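You operate a simulated robot arm through the tools that you are given. There is no shell and no other tool.

The job below is to be done with a simulated robot arm. You get a single attempt, and the scene is never put back.

## Task
Shut off the water at the valve table.
Fine: close valves 1, 2, 3 and 7; leave the others.
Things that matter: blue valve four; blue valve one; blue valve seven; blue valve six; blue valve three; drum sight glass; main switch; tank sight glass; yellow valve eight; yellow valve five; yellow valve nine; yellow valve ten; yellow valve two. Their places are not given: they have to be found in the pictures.

Only the result counts: the job must be done as asked and must still hold three seconds after the hand-in. Knocking over, shifting, dropping, spilling or breaking anything else fails it.

## Robot
A 7-joint arm with a two-finger parallel gripper, fixed in place. Base frame: the origin is at the foot of the arm, x ahead of it, y to its left, z up; the work surface is at about z = 840. Lengths are in mm, angles in rad, forces in N, time in s.
With the tool pointing down near the work surface it reaches from about 220 to 620 mm from the base axis. Its first joint turns from -2.897 to 2.897 rad. Payload 1.57 kg.
Tool frame: the origin (TCP) lies between the finger pads and is the grasp point; the fingertips stand 30 mm ahead of it; z points along the fingers, y is the line along which they close. Largest opening 80 mm; finger width 17, thickness 12; the body of the gripper, 40 by 82 mm, starts 80 mm behind the TCP.
Orientation is that of the tool frame in the base frame, as [roll, pitch, yaw] about the fixed x, y, z axes, in that order (R = Rz(yaw) Ry(pitch) Rx(roll)). With the fingers straight down and closing along the base's y, the tool's x points along the base's -x, its y along +y and its z along -z.

## Interface
- The arm moves only by the tool drive_tool. Its argument "deltas" is a list of rows, each a list of 7 numbers: the turn, a rotation vector about the base's x, y, z in rad, then the shift along the base's x, y, z in cm, then the gripper command, from -1 (fully open) to 1 (shut), values between in proportion. In form: [[wx, wy, wz, tx, ty, tz, hand], ...]. A call has 1 to 20 rows; each row shifts and turns the commanded pose from where the row before left it. Each row takes 0.2 s and may step no farther than 50 mm and 0.15 rad from the row before; otherwise, or with a gripper value out of range, the whole call is refused. Where a pose cannot be reached the arm comes as near as it can. A force on the tool above 40 N (or 10 N above the force at the start of the call, whichever is more), or a blocked arm, ends the call early, and 0.2 s more pass. The fingers move at their own pace (about 72 mm/s each) and stop on an object; they squeeze with about 20 N. The grip force told is the motor's: it shows also when the fingers shut on nothing. Time passes only in rows, and 0.2 s behind the last, so rows that do not move let the fingers close. It gives the time, the measured TCP pose, the force on the tool (base axes), the opening and the grip force at its end, in the units of the frame above (readings bear some noise), with the torque about the TCP (base axes, N m) and any sound that the robot's microphone picked up, and new pictures: "pictures" is both (left out), scene, wrist or none.
- Cameras (640 x 400 px; columns grow to the right, rows downward): "scene" is fixed at [399.1, 651.3, 1499.7]; the picture's right is [-0.96, 0.26, 0.00], its down [0.19, 0.68, -0.71] and it looks along [-0.19, -0.68, -0.71] (base axes); focal length 267 px, centre (320, 200). "wrist" rides on the gripper at [72, -7, -122] in the tool frame; the picture's right is [0.09, 1.00, 0.00], its down [-0.84, 0.08, -0.54] and it looks along [-0.54, 0.05, 0.84] (tool axes); focal length 238 px, centre (320, 200).
- slide_trunk(by): slides the trunk up (or, below 0, down) by that many mm; the arm rides with it, the base frame stays. It gives what a move gives, with no picture.
- probe_pixels(camera, pixels): for up to 12 pixels [column, row] of the newest picture of that camera ("zoom" is the newest enlarged one), the place [x, y, z] in the base frame of the surface seen there, good to about 2 mm. The clock stands still meanwhile.
- enlarge(camera, box): a new picture of the part [left, top, right, bottom] of that camera's present view, enlarged. The clock stands still meanwhile.
- sign_off(): hands the job in; it is judged then, once.

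Open the gripper and draw the arm clear of the work before you hand the job in, unless the task says otherwise.

The tools are called after "Call:" as a command line: name --pt "numbers of a row" for each row, then --argument value for the rest, lists and objects as JSON in quotes. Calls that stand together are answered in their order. drive_tool: Moves the arm, as the interface text tells. Its arguments: {"type":"object","properties":{"deltas":{"type":"array"},"pictures":{"type":"string","enum":["both","scene","wrist","none"]}},"required":["deltas"]} The other tools are called the same way: slide_trunk (by) slides the trunk up or down; probe_pixels (camera, pixels) gives the place of the surface under pixels of a picture; enlarge (camera, box) takes an enlarged picture of a part of a camera's view; sign_off () hands the job in.

At the start:

```text
clock: 0.0
tcp_pos: [327.7, 154.3, 1179.5]
ee_rot: [3.141, 0.002, -3.141]
ft_force: [-0.3, 0.0, -0.3]
wrist_torque: [-0.02, 0.0, 0.0]
grip_width: 79.9
grasp_force: 0.0
trunk travel left (down, up): [-675.0, 315.0]
```

scene: 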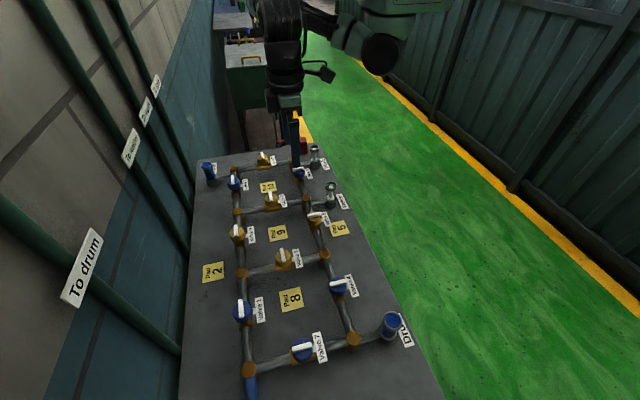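
wrist: 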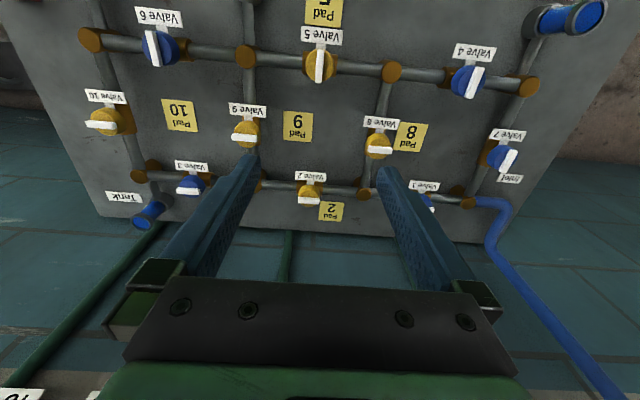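

I start by looking at the valve table more closely: the scene picture shows it at about columns 190-440, rows 140-400, and the wrist view shows all valve labels.

Call:
enlarge --camera "scene" --box '[180, 130, 440, 400]'

Call:
enlarge --camera "wrist" --box '[60, 0, 640, 260]'

```text
1.48 times, centred on (310, 265) of scene
```

zoom: 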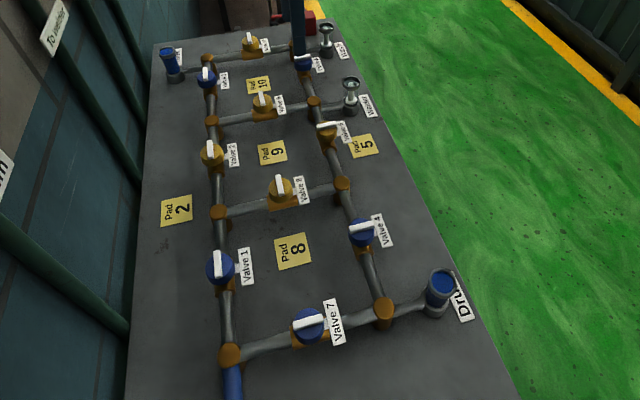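

```text
1.10 times, centred on (350, 130) of wrist
```

zoom: 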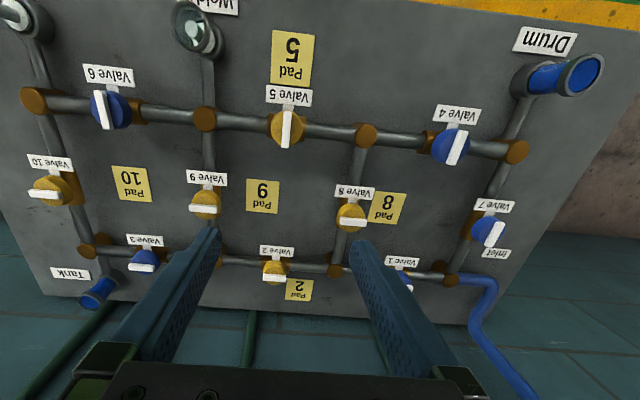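

I enlarge the single valves and pads to see their handles and how they are set.

Call:
enlarge --camera "scene" --box '[220, 270, 340, 370]'

Call:
enlarge --camera "scene" --box '[195, 205, 315, 285]'

Call:
enlarge --camera "scene" --box '[190, 140, 290, 210]'

Call:
enlarge --camera "scene" --box '[280, 130, 360, 190]'

Call:
enlarge --camera "scene" --box '[290, 190, 420, 360]'

Call:
enlarge --camera "scene" --box '[200, 0, 340, 100]'

Call:
enlarge --camera "scene" --box '[50, 60, 180, 320]'

```text
4.00 times, centred on (280, 320) of scene
```

zoom: 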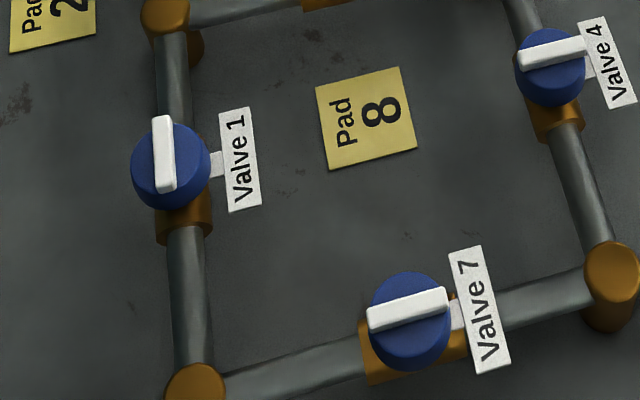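

```text
5.00 times, centred on (255, 245) of scene
```

zoom: 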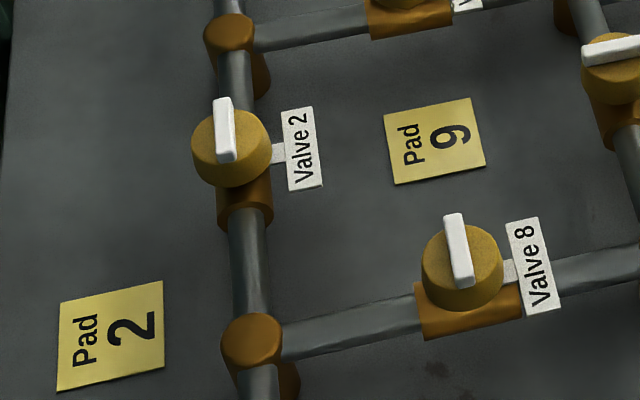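

```text
5.71 times, centred on (240, 175) of scene
```

zoom: 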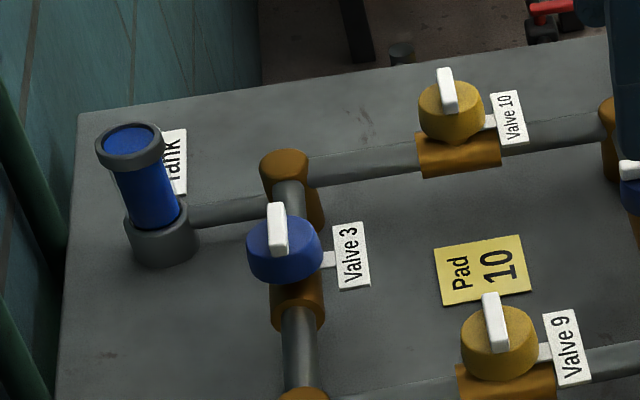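

```text
6.67 times, centred on (320, 160) of scene
```

zoom: 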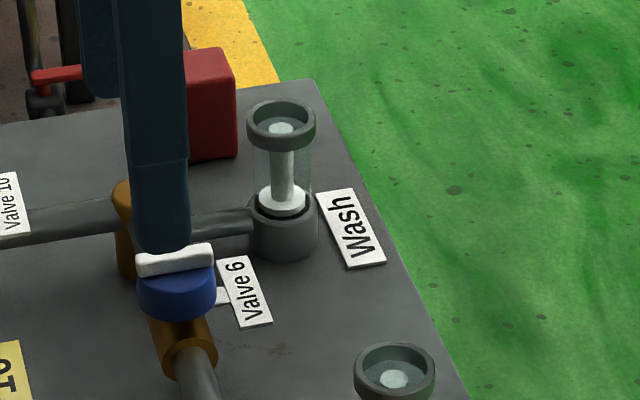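

```text
2.35 times, centred on (355, 275) of scene
```

zoom: 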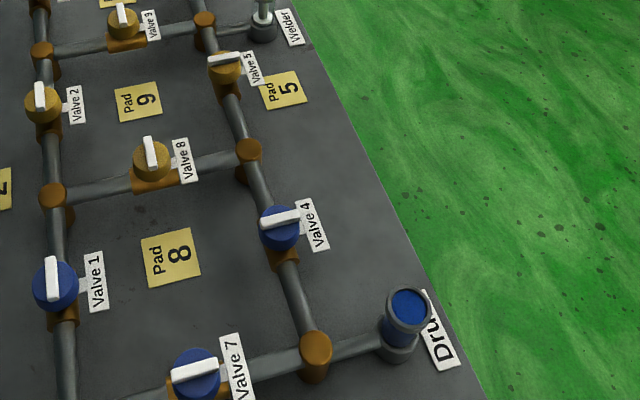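

```text
4.00 times, centred on (270, 50) of scene
```

zoom: 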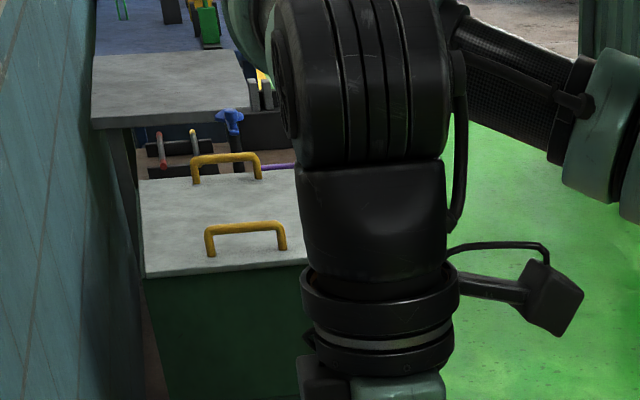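

```text
1.54 times, centred on (115, 190) of scene
```

zoom: 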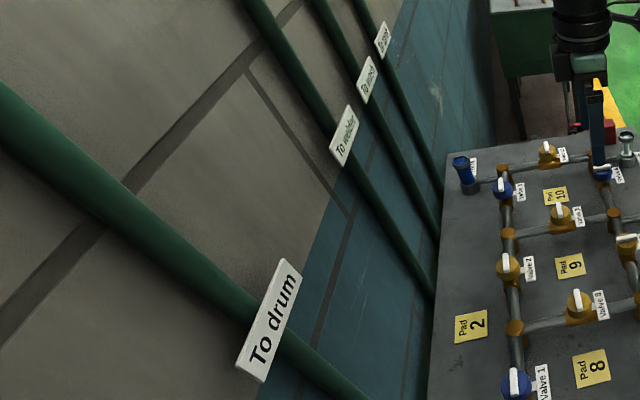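

The handles of 1, 2, 3, 7 lie along their pipes (open), the others across (closed); there is a red thing at about (303,145). I probe the places of valves, pads and the red box in the scene picture.

Call:
probe_pixels --camera "scene" --pixels '[[240, 309], [236, 231], [233, 181], [302, 348], [338, 285], [283, 256], [269, 197], [264, 157], [316, 216], [212, 271], [303, 145], [290, 299]]'

Call:
probe_pixels --camera "scene" --pixels '[[249, 370], [247, 330], [242, 273], [239, 212], [237, 194], [352, 340], [325, 254], [390, 322], [208, 168], [331, 187], [300, 172], [315, 152]]'

```text
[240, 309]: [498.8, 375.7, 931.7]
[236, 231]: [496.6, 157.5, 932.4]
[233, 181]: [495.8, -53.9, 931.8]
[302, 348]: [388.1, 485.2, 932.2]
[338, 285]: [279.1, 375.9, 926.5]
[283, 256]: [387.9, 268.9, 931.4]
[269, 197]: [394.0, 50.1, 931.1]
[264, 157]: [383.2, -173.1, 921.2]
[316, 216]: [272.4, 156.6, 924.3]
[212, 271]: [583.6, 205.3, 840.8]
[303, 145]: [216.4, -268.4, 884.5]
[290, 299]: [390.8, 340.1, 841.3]
```

```text
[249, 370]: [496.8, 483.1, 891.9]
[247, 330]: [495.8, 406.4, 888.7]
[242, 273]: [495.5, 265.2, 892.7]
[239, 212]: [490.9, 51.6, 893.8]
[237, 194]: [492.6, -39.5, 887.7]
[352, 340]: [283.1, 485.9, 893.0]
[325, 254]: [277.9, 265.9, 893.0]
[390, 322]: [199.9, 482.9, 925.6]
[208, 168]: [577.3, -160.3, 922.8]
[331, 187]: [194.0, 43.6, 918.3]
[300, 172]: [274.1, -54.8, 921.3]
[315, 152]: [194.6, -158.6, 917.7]
```

The valves lie at about z=932 in a grid with 110 mm steps. Next I enlarge the red box and the back bench for the main switch.

Call:
enlarge --camera "scene" --box '[285, 130, 325, 160]'

Call:
enlarge --camera "scene" --box '[200, 0, 270, 60]'

Call:
enlarge --camera "scene" --box '[110, 60, 180, 180]'

Call:
enlarge --camera "wrist" --box '[80, 140, 260, 240]'

Call:
enlarge --camera "wrist" --box '[400, 100, 560, 220]'

```text
13.33 times, centred on (305, 145) of scene
```

zoom: 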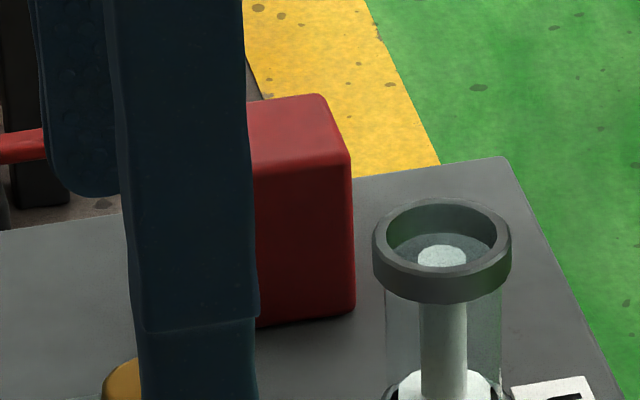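

```text
6.67 times, centred on (235, 30) of scene
```

zoom: 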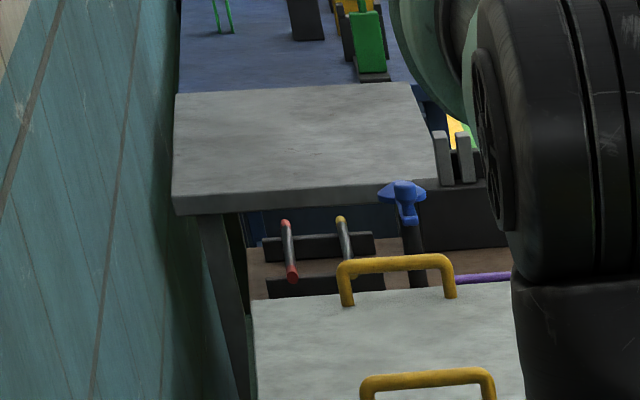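

```text
3.33 times, centred on (145, 120) of scene
```

zoom: 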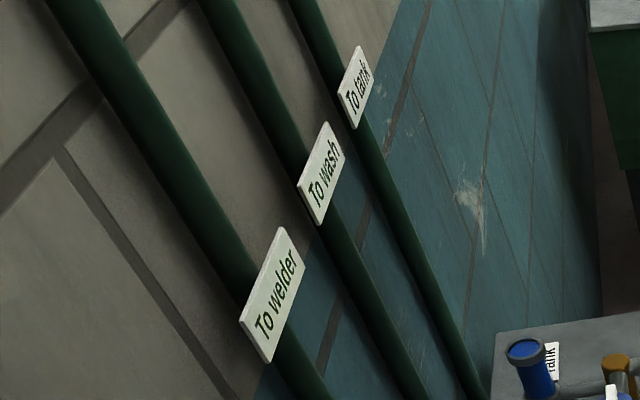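

```text
3.56 times, centred on (170, 190) of wrist
```

zoom: 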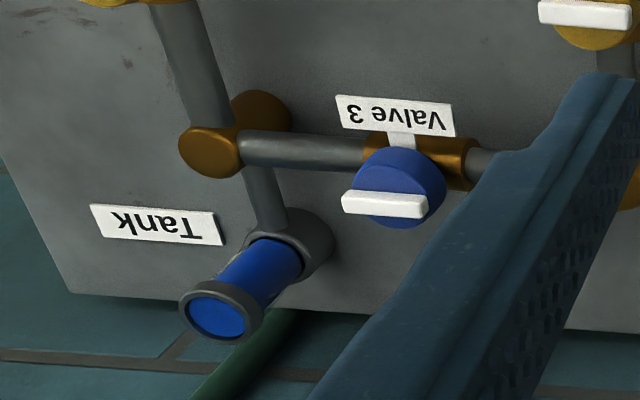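

```text
3.33 times, centred on (480, 160) of wrist
```

zoom: 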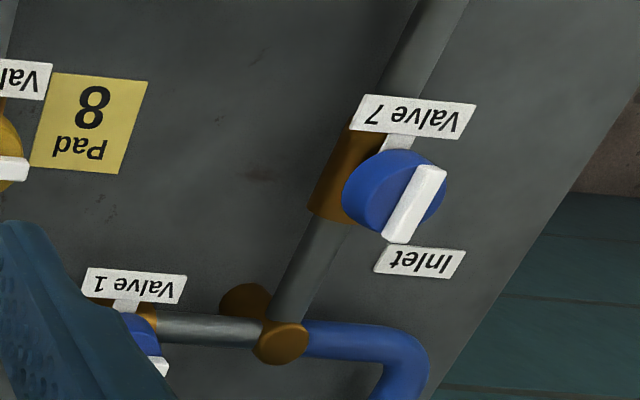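

The red box at (303,145) is hidden in part by the fingers. I turn the tool by about -90 deg about z and shift it toward y=-80 at unchanged height, so that the wrist camera looks at that end of the table.

Call:
drive_tool --pt "0 0 -0.1428 -0.3 -2.2 0 -1" --pt "0 0 -0.1428 -0.3 -2.2 0 -1" --pt "0 0 -0.1428 -0.3 -2.2 0 -1" --pt "0 0 -0.1428 -0.3 -2.2 0 -1" --pt "0 0 -0.1428 -0.3 -2.2 0 -1" --pt "0 0 -0.1428 -0.3 -2.2 0 -1" --pt "0 0 -0.1428 -0.3 -2.2 0 -1" --pt "0 0 -0.1428 -0.3 -2.2 0 -1" --pt "0 0 -0.1428 -0.3 -2.2 0 -1" --pt "0 0 -0.1428 -0.3 -2.2 0 -1" --pt "0 0 -0.1428 -0.3 -2.2 0 -1"

```text
clock: 2.4
tcp_pos: [293.7, -87.2, 1178.0]
ee_rot: [-3.142, 0.001, 1.568]
ft_force: [-0.8, -1.5, -0.1]
wrist_torque: [0.0, 0.01, -0.01]
grip_width: 80.2
grasp_force: 0.0
trunk travel left (down, up): [-675.0, 315.0]
```

scene: 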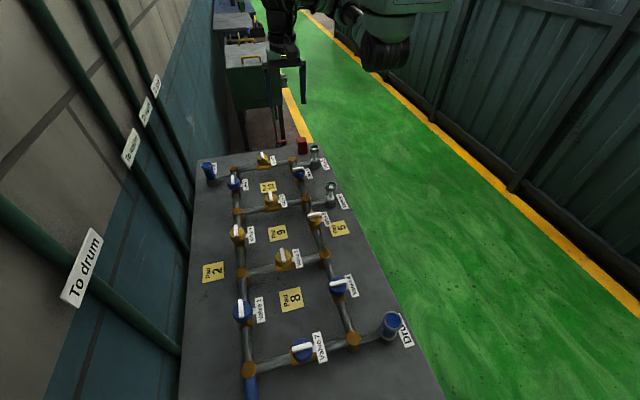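
wrist: 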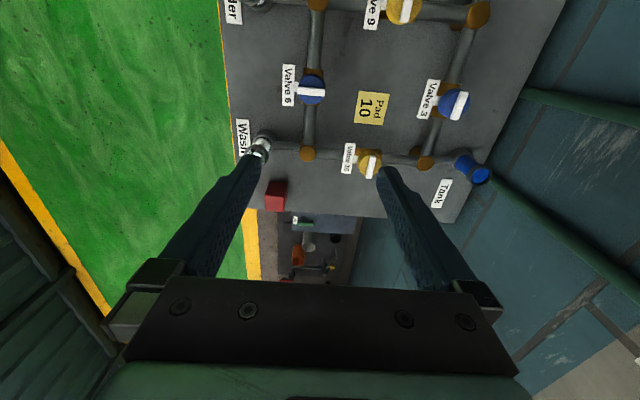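

The red box now shows at (275,196) of the wrist picture; I enlarge it and the neighbouring pipework and sight glasses.

Call:
enlarge --camera "wrist" --box '[230, 130, 390, 290]'

Call:
enlarge --camera "wrist" --box '[220, 0, 540, 200]'

Call:
enlarge --camera "scene" --box '[190, 130, 360, 230]'

Call:
enlarge --camera "scene" --box '[210, 0, 320, 150]'

```text
2.50 times, centred on (310, 210) of wrist
```

zoom: 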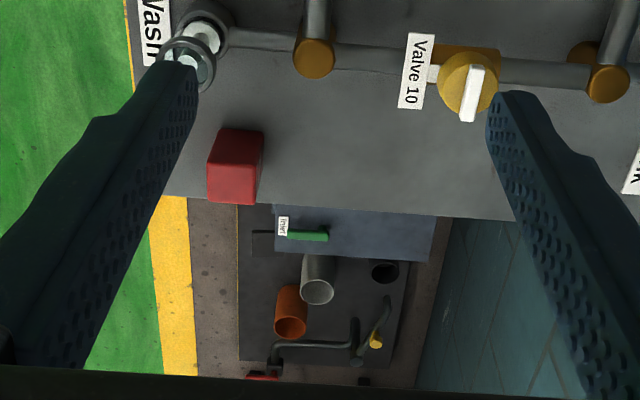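

```text
2.00 times, centred on (380, 100) of wrist
```

zoom: 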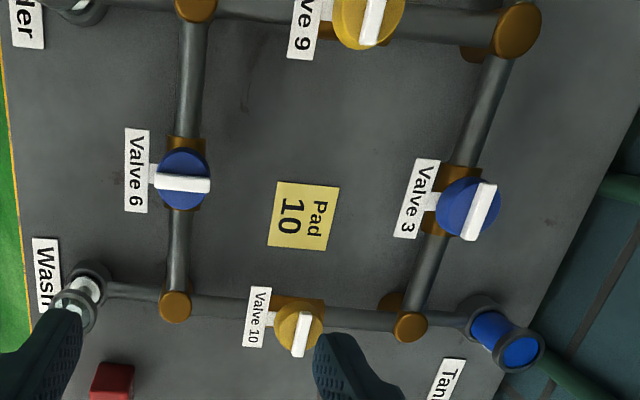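

```text
3.76 times, centred on (275, 180) of scene
```

zoom: 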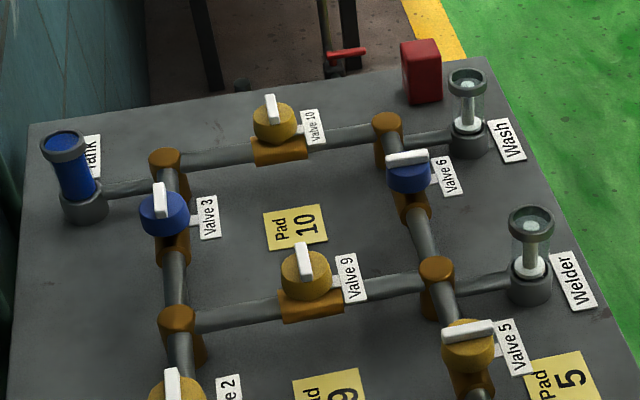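

```text
2.67 times, centred on (265, 75) of scene
```

zoom: 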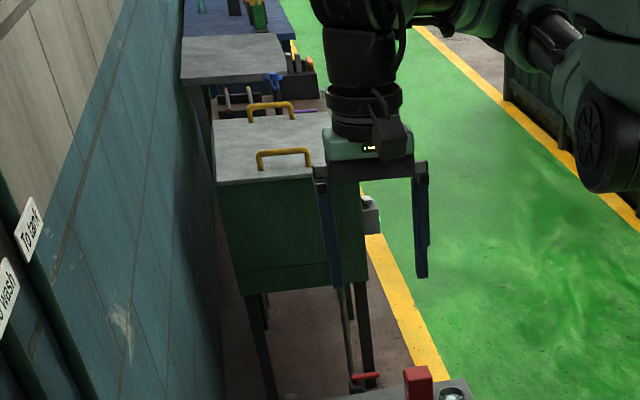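

There is a labelled green piece beyond the table edge near (302,222) and the red box at (275,196); I look closer at both.

Call:
enlarge --camera "wrist" --box '[280, 205, 344, 245]'

Call:
enlarge --camera "wrist" --box '[250, 175, 306, 215]'

Call:
enlarge --camera "wrist" --box '[290, 230, 354, 290]'

Call:
probe_pixels --camera "wrist" --pixels '[[277, 187], [275, 205], [268, 195], [302, 222], [310, 240], [370, 163], [330, 268]]'

```text
10.00 times, centred on (312, 225) of wrist
```

zoom: 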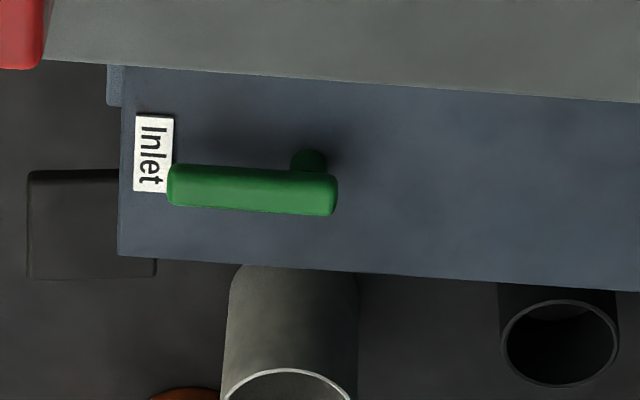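

```text
10.00 times, centred on (278, 195) of wrist
```

zoom: 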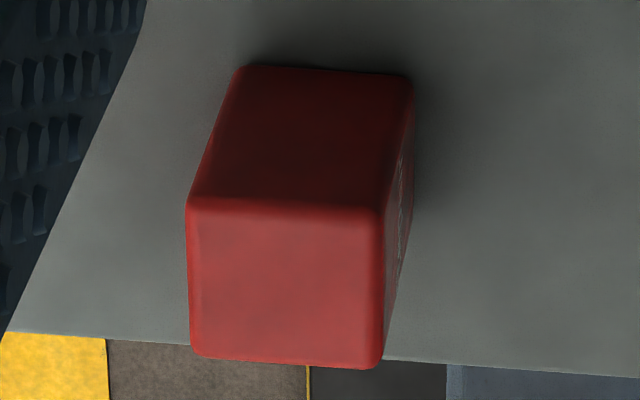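

```text
6.67 times, centred on (322, 260) of wrist
```

zoom: 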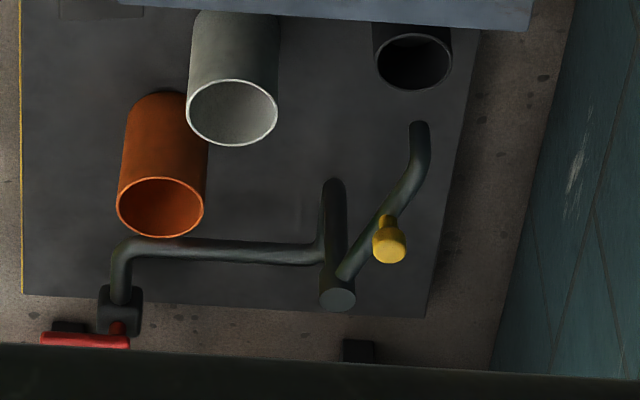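

```text
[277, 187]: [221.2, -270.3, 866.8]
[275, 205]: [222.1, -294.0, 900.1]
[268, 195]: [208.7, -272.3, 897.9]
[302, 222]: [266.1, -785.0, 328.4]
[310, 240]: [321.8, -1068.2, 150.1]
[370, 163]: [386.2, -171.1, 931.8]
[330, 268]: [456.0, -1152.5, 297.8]
```

The red box's +x face carries some marking (zoom column 405). I move the tool to about x=450, 100 mm lower, and turn it by -0.87 rad more so that the wrist camera looks at that face.

Call:
drive_tool --pt "0 0 -0.145 2.6 0 -1.6 -1" --pt "0 0 -0.145 2.6 0 -1.6 -1" --pt "0 0 -0.145 2.6 0 -1.6 -1" --pt "0 0 -0.145 2.6 0 -1.6 -1" --pt "0 0 -0.145 2.6 0 -1.6 -1" --pt "0 0 -0.145 2.6 0 -1.6 -1"

```text
clock: 3.8
tcp_pos: [451.3, -87.0, 1081.3]
ee_rot: [-3.141, 0.001, 0.7]
ft_force: [-0.4, 0.5, 0.7]
wrist_torque: [0.01, 0.01, 0.01]
grip_width: 80.0
grasp_force: 0.1
trunk travel left (down, up): [-675.0, 315.0]
```

scene: 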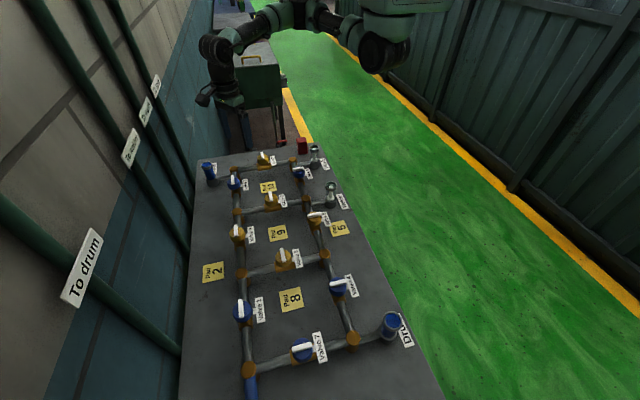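
wrist: 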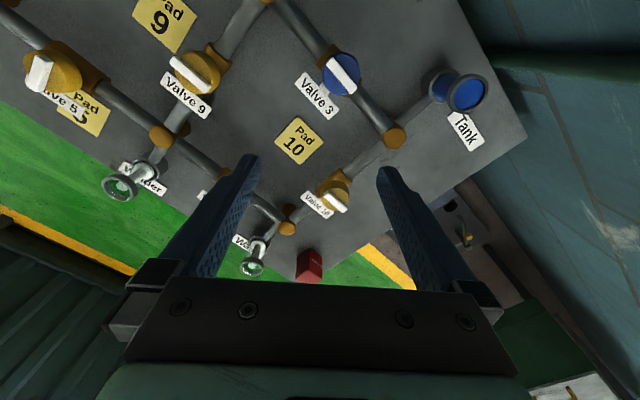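

The red box is at (310,265) in the wrist picture, its face now turned toward the camera; I enlarge it.

Call:
enlarge --camera "wrist" --box '[280, 235, 344, 285]'

Call:
enlarge --camera "scene" --box '[290, 132, 322, 160]'

```text
8.00 times, centred on (312, 260) of wrist
```

zoom: 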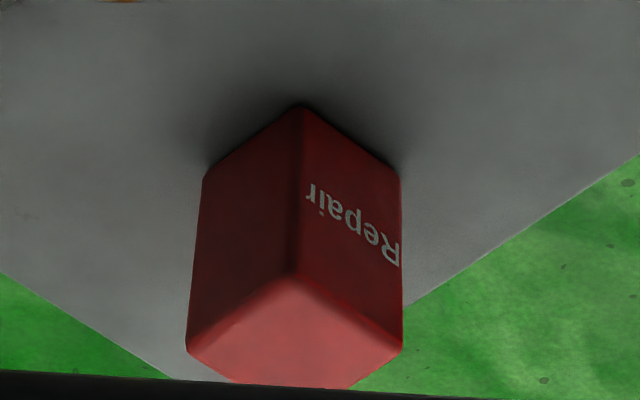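

```text
14.29 times, centred on (306, 146) of scene
```

zoom: 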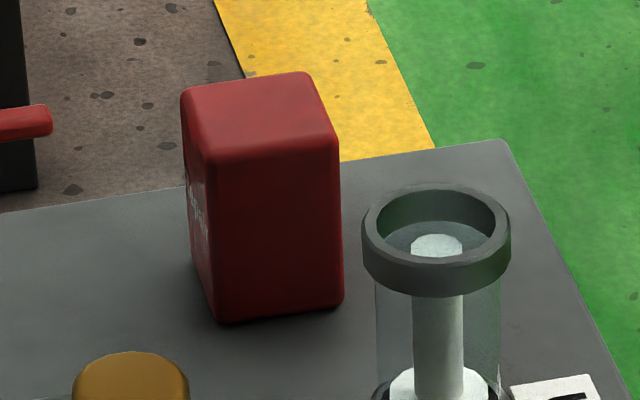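

The red box is a "Repair" block, so it is not to be touched. Now I look at valve 3 up close: it is at (340,75) in the wrist picture; I probe its bar, knob, label and pipe.

Call:
enlarge --camera "wrist" --box '[290, 35, 400, 125]'

Call:
probe_pixels --camera "wrist" --pixels '[[342, 75], [334, 63], [351, 88], [335, 85], [352, 70], [319, 95], [304, 78], [333, 112], [370, 107], [470, 20], [395, 135]]'

```text
4.44 times, centred on (345, 80) of wrist
```

zoom: 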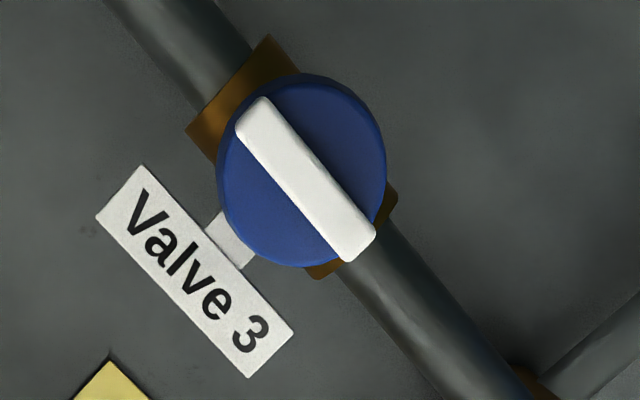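

```text
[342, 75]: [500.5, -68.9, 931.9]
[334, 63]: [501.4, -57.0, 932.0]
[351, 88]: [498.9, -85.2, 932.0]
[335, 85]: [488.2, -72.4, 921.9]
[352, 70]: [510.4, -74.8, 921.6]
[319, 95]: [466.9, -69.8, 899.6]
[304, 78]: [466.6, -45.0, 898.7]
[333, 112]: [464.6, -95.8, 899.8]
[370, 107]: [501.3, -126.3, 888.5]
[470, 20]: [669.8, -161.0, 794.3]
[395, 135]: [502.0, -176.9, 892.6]
```

The bar stands about 10 mm over the knob (932 vs 922) and the label sits at 899. I probe the enlarged picture for exact bar ends and knob rim of valve 3.

Call:
probe_pixels --camera "zoom" --pixels '[[262, 110], [352, 248], [305, 178], [285, 190], [322, 166], [232, 165], [374, 165], [320, 95], [300, 250], [200, 130], [386, 220], [240, 240]]'

Call:
enlarge --camera "scene" --box '[216, 165, 256, 195]'

```text
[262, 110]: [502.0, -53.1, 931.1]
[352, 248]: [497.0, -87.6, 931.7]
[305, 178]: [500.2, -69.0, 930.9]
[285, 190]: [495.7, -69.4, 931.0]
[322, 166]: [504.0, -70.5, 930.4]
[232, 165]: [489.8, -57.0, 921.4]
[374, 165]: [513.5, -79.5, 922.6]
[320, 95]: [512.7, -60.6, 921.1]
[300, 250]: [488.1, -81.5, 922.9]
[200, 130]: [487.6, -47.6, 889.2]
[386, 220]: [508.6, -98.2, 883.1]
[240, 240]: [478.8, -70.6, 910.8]
```

```text
13.33 times, centred on (236, 180) of scene
```

zoom: 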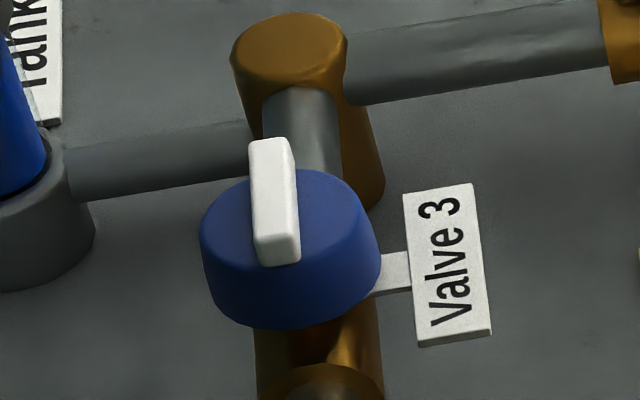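

I compare with the scene camera: probing the enlarged scene picture of valve 3 at its bar top and knob rim.

Call:
probe_pixels --camera "zoom" --pixels '[[268, 143], [275, 232], [271, 188], [262, 188], [284, 188], [208, 225], [372, 250], [335, 190], [230, 300]]'

Call:
enlarge --camera "scene" --box '[222, 290, 262, 330]'

```text
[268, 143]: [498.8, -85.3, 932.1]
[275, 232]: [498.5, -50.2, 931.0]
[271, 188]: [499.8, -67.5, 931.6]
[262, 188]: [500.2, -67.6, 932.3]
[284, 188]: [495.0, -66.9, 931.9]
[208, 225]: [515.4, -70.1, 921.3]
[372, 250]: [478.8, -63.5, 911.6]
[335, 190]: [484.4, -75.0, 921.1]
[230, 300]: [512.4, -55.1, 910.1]
```

```text
10.00 times, centred on (242, 310) of scene
```

zoom: 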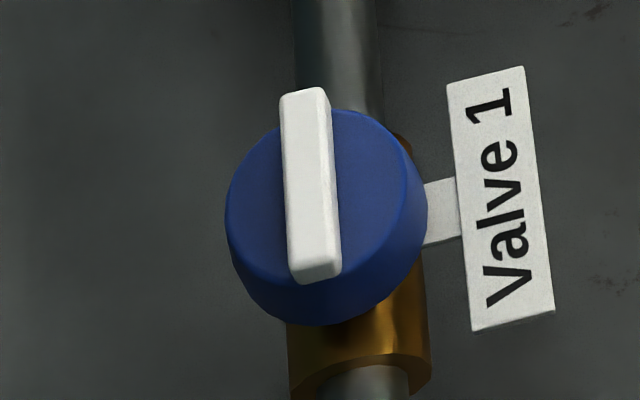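

Both cameras agree on valve 3 at about (499.5,-68.5). Next I probe valve 1 in this enlarged picture, bar from about (303,98) to (312,268).

Call:
probe_pixels --camera "zoom" --pixels '[[303, 98], [311, 262], [307, 180], [292, 180], [322, 180], [240, 200], [400, 190], [350, 125], [290, 300], [495, 200]]'

Call:
enlarge --camera "scene" --box '[216, 215, 256, 245]'

```text
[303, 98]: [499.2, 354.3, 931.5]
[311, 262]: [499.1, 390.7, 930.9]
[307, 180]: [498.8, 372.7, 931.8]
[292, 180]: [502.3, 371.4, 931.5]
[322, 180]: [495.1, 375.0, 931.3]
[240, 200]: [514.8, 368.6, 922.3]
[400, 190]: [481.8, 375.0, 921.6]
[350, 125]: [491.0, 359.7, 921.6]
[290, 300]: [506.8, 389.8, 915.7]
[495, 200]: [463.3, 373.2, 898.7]
```

```text
13.33 times, centred on (236, 230) of scene
```

zoom: 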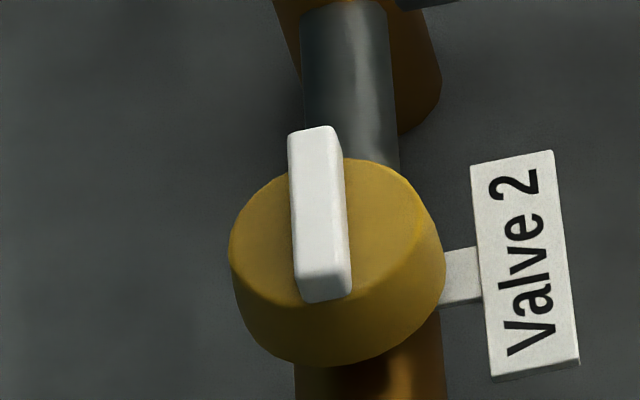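

Valve 1 is at about (499,372.5). I probe valve 2's bar and knob in its enlarged picture and take one of valve 7.

Call:
probe_pixels --camera "zoom" --pixels '[[313, 135], [320, 268], [317, 200], [300, 200], [334, 200], [240, 250], [420, 240], [380, 185], [530, 260]]'

Call:
enlarge --camera "scene" --box '[282, 330, 330, 366]'

```text
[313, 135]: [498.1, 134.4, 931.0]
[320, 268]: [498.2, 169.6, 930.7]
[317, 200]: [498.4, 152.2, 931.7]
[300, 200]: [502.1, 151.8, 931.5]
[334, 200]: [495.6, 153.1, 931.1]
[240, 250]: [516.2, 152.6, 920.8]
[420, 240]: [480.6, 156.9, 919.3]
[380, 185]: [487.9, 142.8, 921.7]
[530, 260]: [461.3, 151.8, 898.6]
```

```text
11.11 times, centred on (306, 348) of scene
```

zoom: 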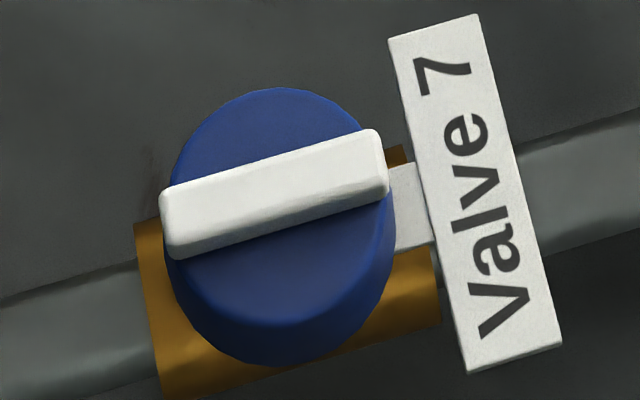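

Valve 2 is at about (498.3,152.5). I probe valve 7 the same way, and the wall beyond the table edge so that I know the room for the arm.

Call:
probe_pixels --camera "zoom" --pixels '[[172, 212], [378, 155], [273, 183], [268, 165], [279, 200], [185, 160], [380, 220], [270, 95], [290, 310], [470, 200]]'

Call:
probe_pixels --camera "scene" --pixels '[[190, 300], [183, 380], [160, 290], [150, 330], [100, 300], [60, 230], [250, 385], [80, 270]]'

```text
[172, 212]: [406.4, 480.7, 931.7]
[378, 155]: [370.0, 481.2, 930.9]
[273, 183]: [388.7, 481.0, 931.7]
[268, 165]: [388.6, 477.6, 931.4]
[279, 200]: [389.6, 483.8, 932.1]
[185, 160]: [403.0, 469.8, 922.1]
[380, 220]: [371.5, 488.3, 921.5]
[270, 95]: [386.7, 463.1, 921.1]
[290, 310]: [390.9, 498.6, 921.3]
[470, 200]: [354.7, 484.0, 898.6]
```

```text
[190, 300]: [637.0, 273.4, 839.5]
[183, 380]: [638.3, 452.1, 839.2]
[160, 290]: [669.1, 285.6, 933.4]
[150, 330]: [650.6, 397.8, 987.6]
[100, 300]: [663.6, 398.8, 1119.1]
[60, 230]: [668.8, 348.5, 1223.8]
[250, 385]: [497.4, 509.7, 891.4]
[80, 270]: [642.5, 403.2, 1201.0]
```

Valve 7 is at about (388.6,481), its bar along x; the wall is at x about 669, so there is room. I turn the tool back to yaw pi/2 (fingers closing along x) and place it over valve 3 at z about 1030 to check alignment.

Call:
drive_tool --pt "0 0 0.145 0.8 0.31 -0.8 -1" --pt "0 0 0.145 0.8 0.31 -0.8 -1" --pt "0 0 0.145 0.8 0.31 -0.8 -1" --pt "0 0 0.145 0.8 0.31 -0.8 -1" --pt "0 0 0.145 0.8 0.31 -0.8 -1" --pt "0 0 0.145 0.8 0.31 -0.8 -1" --pt "0 0 0 0 0 0 -1"

```text
clock: 5.4
tcp_pos: [498.7, -69.3, 1034.0]
ee_rot: [-3.14, 0.0, 1.575]
ft_force: [-0.4, 0.8, 0.3]
wrist_torque: [0.01, 0.0, -0.01]
grip_width: 80.0
grasp_force: 0.0
trunk travel left (down, up): [-675.0, 315.0]
```

scene: 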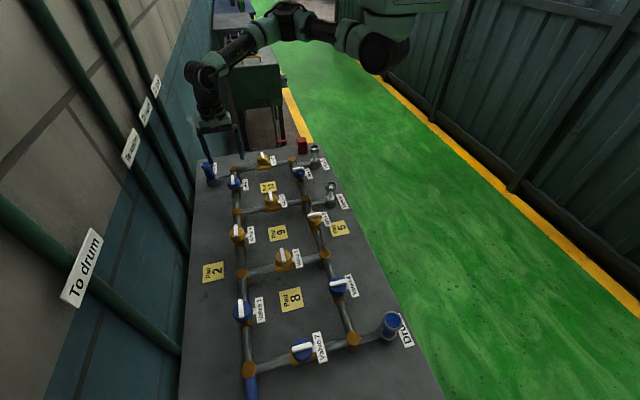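
wrist: 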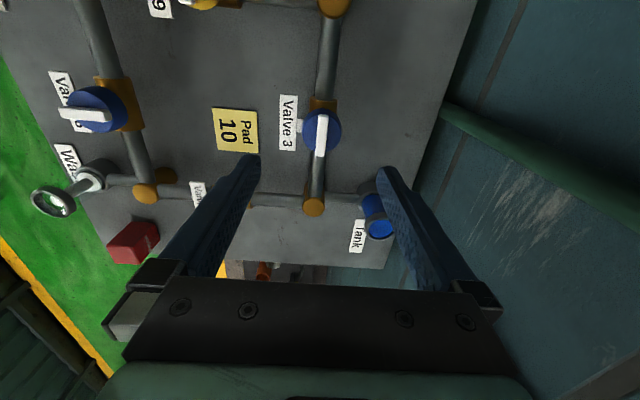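

Valve 3's bar shows at (320,137) between the fingers. I probe its place again from here before lowering.

Call:
enlarge --camera "wrist" --box '[280, 95, 360, 165]'

Call:
probe_pixels --camera "wrist" --pixels '[[321, 118], [320, 135], [319, 152], [305, 130], [338, 130]]'

```text
5.71 times, centred on (320, 130) of wrist
```

zoom: 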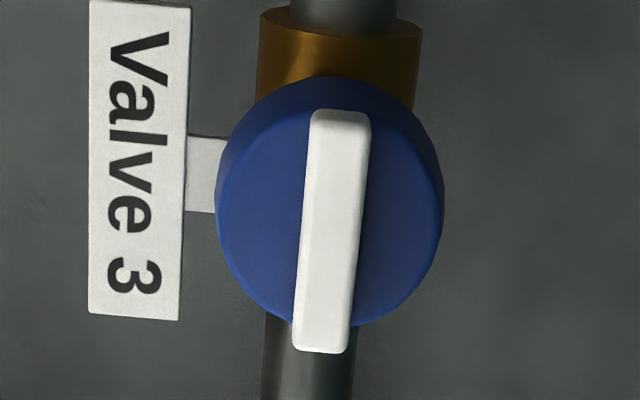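

```text
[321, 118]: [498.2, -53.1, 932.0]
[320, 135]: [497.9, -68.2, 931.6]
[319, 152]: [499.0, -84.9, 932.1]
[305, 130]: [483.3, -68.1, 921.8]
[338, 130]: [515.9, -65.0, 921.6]
```

The bar is centred at (498.4,-69), right under the tool. I lower 78 mm, so that the fingertips stand at about z=926 around the bar, 4 mm over the knob, fingers still open.

Call:
drive_tool --pt "0 0 0 0 0 -2.5 -1" --pt "0 0 0 0 0 -2.5 -1" --pt "0 0 0 0 0 -1.8 -1" --pt "0 0 0 0 0 -1.0 -1" --pt "0 0 0 0 0 0 -1"

```text
clock: 6.6
tcp_pos: [499.4, -68.1, 957.3]
ee_rot: [-3.142, 0.001, 1.572]
ft_force: [0.6, 0.0, 0.2]
wrist_torque: [-0.01, -0.02, 0.02]
grip_width: 79.9
grasp_force: 0.0
trunk travel left (down, up): [-675.0, 315.0]
```

scene: 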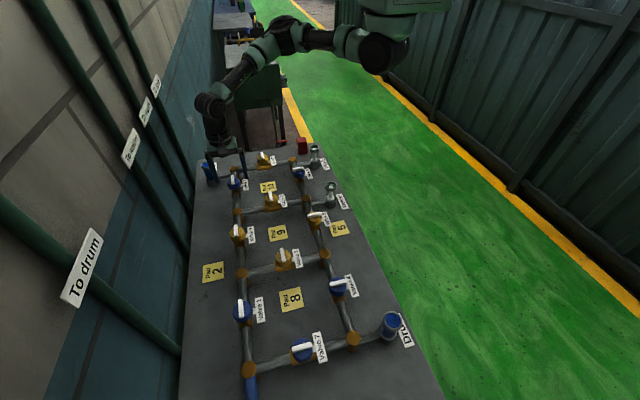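
wrist: 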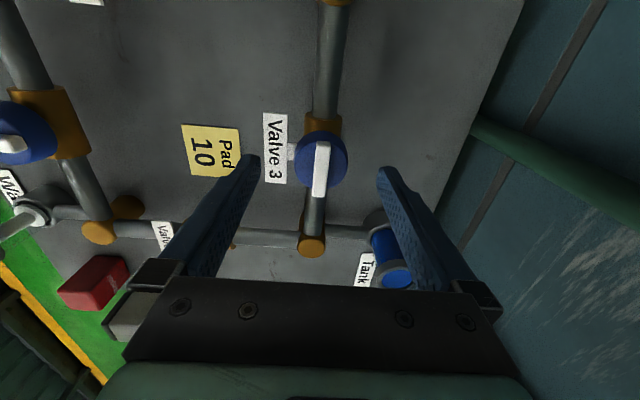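

Tips now stand at about 927, no contact. I lower 2 mm more and shut the fingers partway (about 20 mm opening) to check the bar lies between them.

Call:
drive_tool --pt "0 0 0 0 0 -0.2 -0.5" --pt "0 0 0 0 0 0 0.2" --pt "0 0 0 0 0 0 0.5" --pt "0 0 0 0 0 0 0.5" --pictures "wrist"

```text
clock: 7.6
tcp_pos: [500.0, -68.6, 955.2]
ee_rot: [-3.141, -0.002, 1.574]
ft_force: [0.1, -0.7, -0.3]
wrist_torque: [0.01, 0.01, -0.02]
grip_width: 19.9
grasp_force: 0.0
trunk travel left (down, up): [-675.0, 315.0]
```

wrist: 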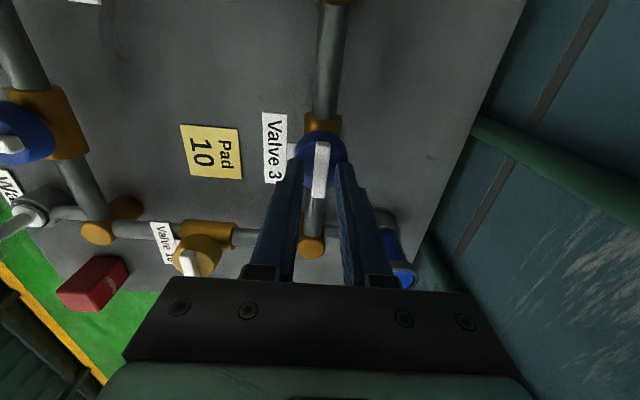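

The bar at (321,170) lies between the finger pads. I close the fingers on it.

Call:
drive_tool --pt "0 0 0 0 0 0 1" --pt "0 0 0 0 0 0 1" --pt "0 0 0 0 0 0 1" --pictures "wrist"

Call:
enlarge --camera "wrist" --box '[270, 110, 370, 210]'

```text
clock: 8.4
tcp_pos: [500.2, -70.3, 955.7]
ee_rot: [3.14, 0.0, 1.572]
ft_force: [3.3, 0.3, 0.5]
wrist_torque: [0.05, -0.11, -0.03]
grip_width: 10.0
grasp_force: 27.7
trunk travel left (down, up): [-675.0, 315.0]
```

wrist: 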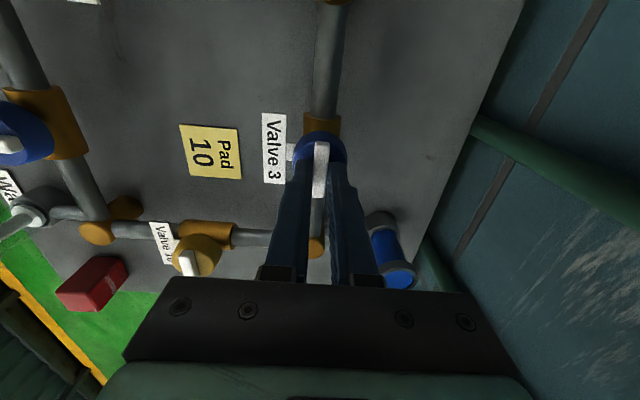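

```text
4.00 times, centred on (320, 160) of wrist
```

zoom: 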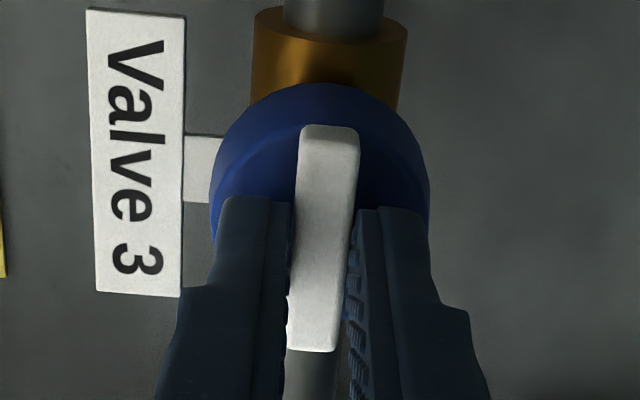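

The bar is held (10 mm, 27.7 N). I try a small clockwise turn (-0.15 rad in all) and watch the torque.

Call:
drive_tool --pt "0 0 -0.05 0 0 0 1" --pt "0 0 -0.05 0 0 0 1" --pt "0 0 -0.05 0 0 0 1" --pictures "wrist"

Call:
enlarge --camera "wrist" --box '[270, 110, 370, 210]'

```text
clock: 9.2
tcp_pos: [499.8, -68.6, 955.6]
ee_rot: [3.141, 0.001, 1.422]
ft_force: [4.0, -3.2, 2.3]
wrist_torque: [0.64, -0.25, -0.04]
grip_width: 9.6
grasp_force: 28.3
trunk travel left (down, up): [-675.0, 315.0]
```

wrist: 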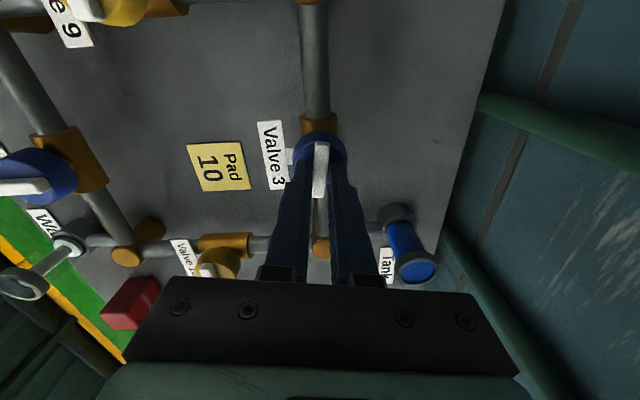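

```text
4.00 times, centred on (320, 160) of wrist
```

zoom: 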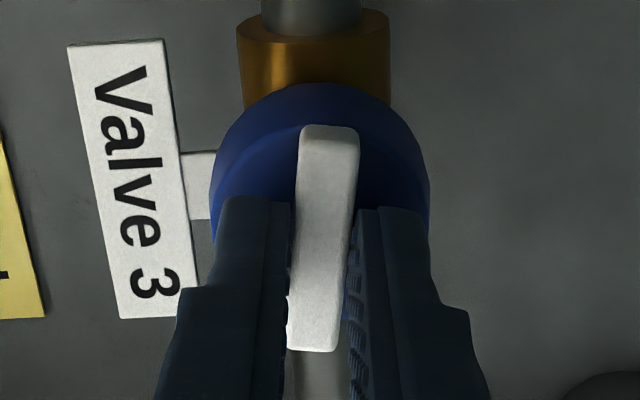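

The valve turns with the grip at hardly any torque. I go on clockwise another 0.64 rad.

Call:
drive_tool --pt "0 0 -0.08 0 0 0 1" --pt "0 0 -0.08 0 0 0 1" --pt "0 0 -0.08 0 0 0 1" --pt "0 0 -0.08 0 0 0 1" --pt "0 0 -0.08 0 0 0 1" --pt "0 0 -0.08 0 0 0 1" --pt "0 0 -0.08 0 0 0 1" --pt "0 0 -0.08 0 0 0 1"

Call:
enlarge --camera "wrist" --box '[270, 110, 370, 210]'

```text
clock: 11.0
tcp_pos: [500.4, -71.1, 955.0]
ee_rot: [-3.141, -0.001, 0.78]
ft_force: [9.5, -9.7, 0.3]
wrist_torque: [-0.6, 0.18, -0.01]
grip_width: 10.0
grasp_force: 27.9
trunk travel left (down, up): [-675.0, 315.0]
```

scene: 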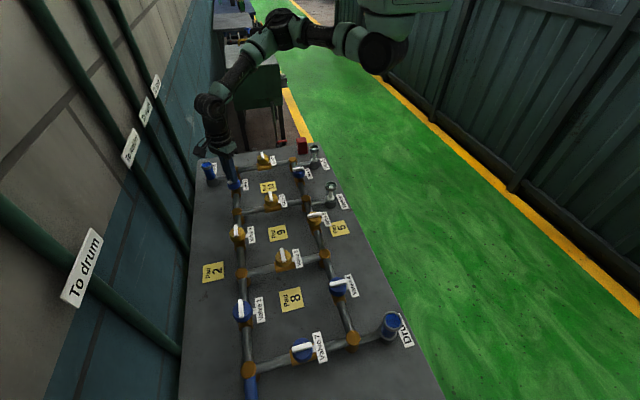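
wrist: 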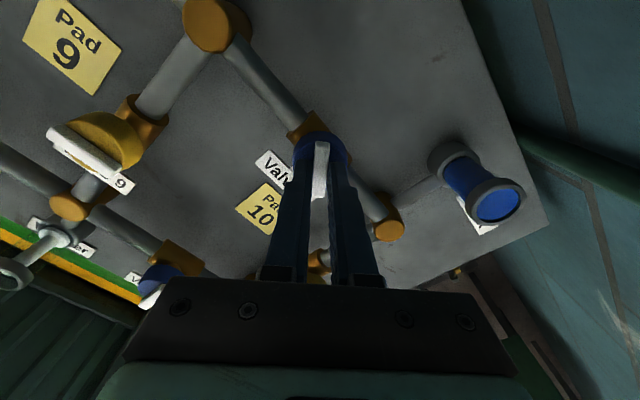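

```text
4.00 times, centred on (320, 160) of wrist
```

zoom: 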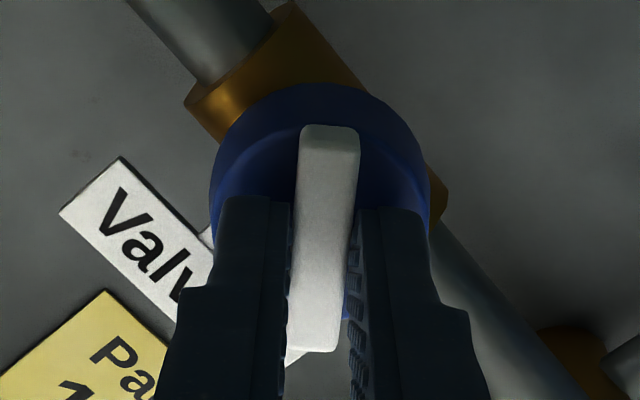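

The valve follows, halfway across; a sideways force of about (9.5,-9.7) N has built up, so the valve axis lies slightly to +x,-y of my tool axis. I shift 1 mm that way while turning on a little.

Call:
drive_tool --pt "0 0 -0.05 0.1 -0.1 0 1" --pt "0 0 -0.05 0 0 0 1" --pictures "none"

```text
clock: 11.6
tcp_pos: [500.3, -70.0, 955.1]
ee_rot: [-3.141, 0.0, 0.683]
ft_force: [6.2, -5.3, 5.7]
wrist_torque: [-0.58, 0.44, -0.02]
grip_width: 10.0
grasp_force: 28.2
trunk travel left (down, up): [-675.0, 315.0]
```

The sideways force fell to about 8 N. I shift half a millimetre more and turn on by 0.48 rad.

Call:
drive_tool --pt "0 0 -0.08 0.05 -0.1 0 1" --pt "0 0 -0.08 0 0 0 1" --pt "0 0 -0.08 0 0 0 1" --pt "0 0 -0.08 0 0 0 1" --pt "0 0 -0.08 0 0 0 1" --pt "0 0 -0.08 0 0 0 1" --pictures "wrist"

```text
clock: 13.0
tcp_pos: [501.1, -69.3, 954.9]
ee_rot: [-3.141, -0.001, 0.202]
ft_force: [2.1, -0.2, 2.1]
wrist_torque: [-0.04, 0.06, -0.03]
grip_width: 10.0
grasp_force: 27.8
trunk travel left (down, up): [-675.0, 315.0]
```

wrist: 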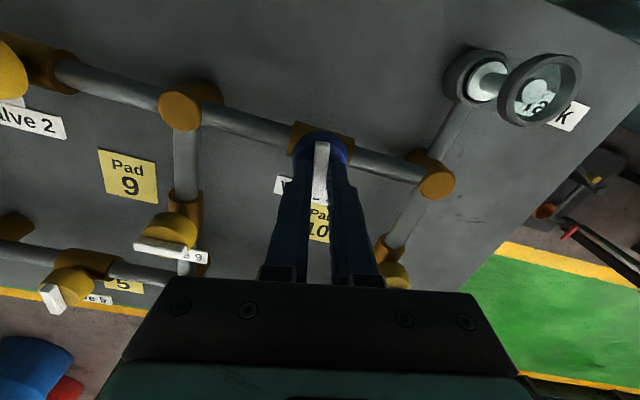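

The tank sight glass at (505,85) has turned clear, so valve 3 already blocks. I finish the quarter turn (0.2 rad) in small steps.

Call:
drive_tool --pt "0 0 -0.06 0 0 0 1" --pt "0 0 -0.06 0 0 0 1" --pt "0 0 -0.05 0 0 0 1" --pt "0 0 -0.03 0 0 0 1" --pt "0 0 0 0 0 0 1" --pictures "wrist"

```text
clock: 14.2
tcp_pos: [500.9, -70.1, 955.6]
ee_rot: [-3.141, 0.0, 0.001]
ft_force: [-1.7, 2.4, 3.8]
wrist_torque: [0.09, 0.09, -0.01]
grip_width: 10.2
grasp_force: 28.1
trunk travel left (down, up): [-675.0, 315.0]
```

wrist: 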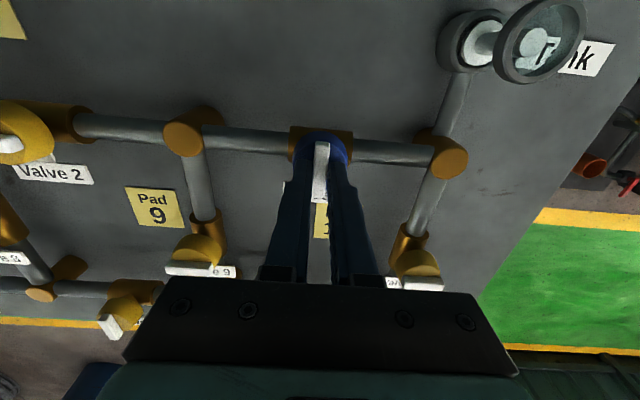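

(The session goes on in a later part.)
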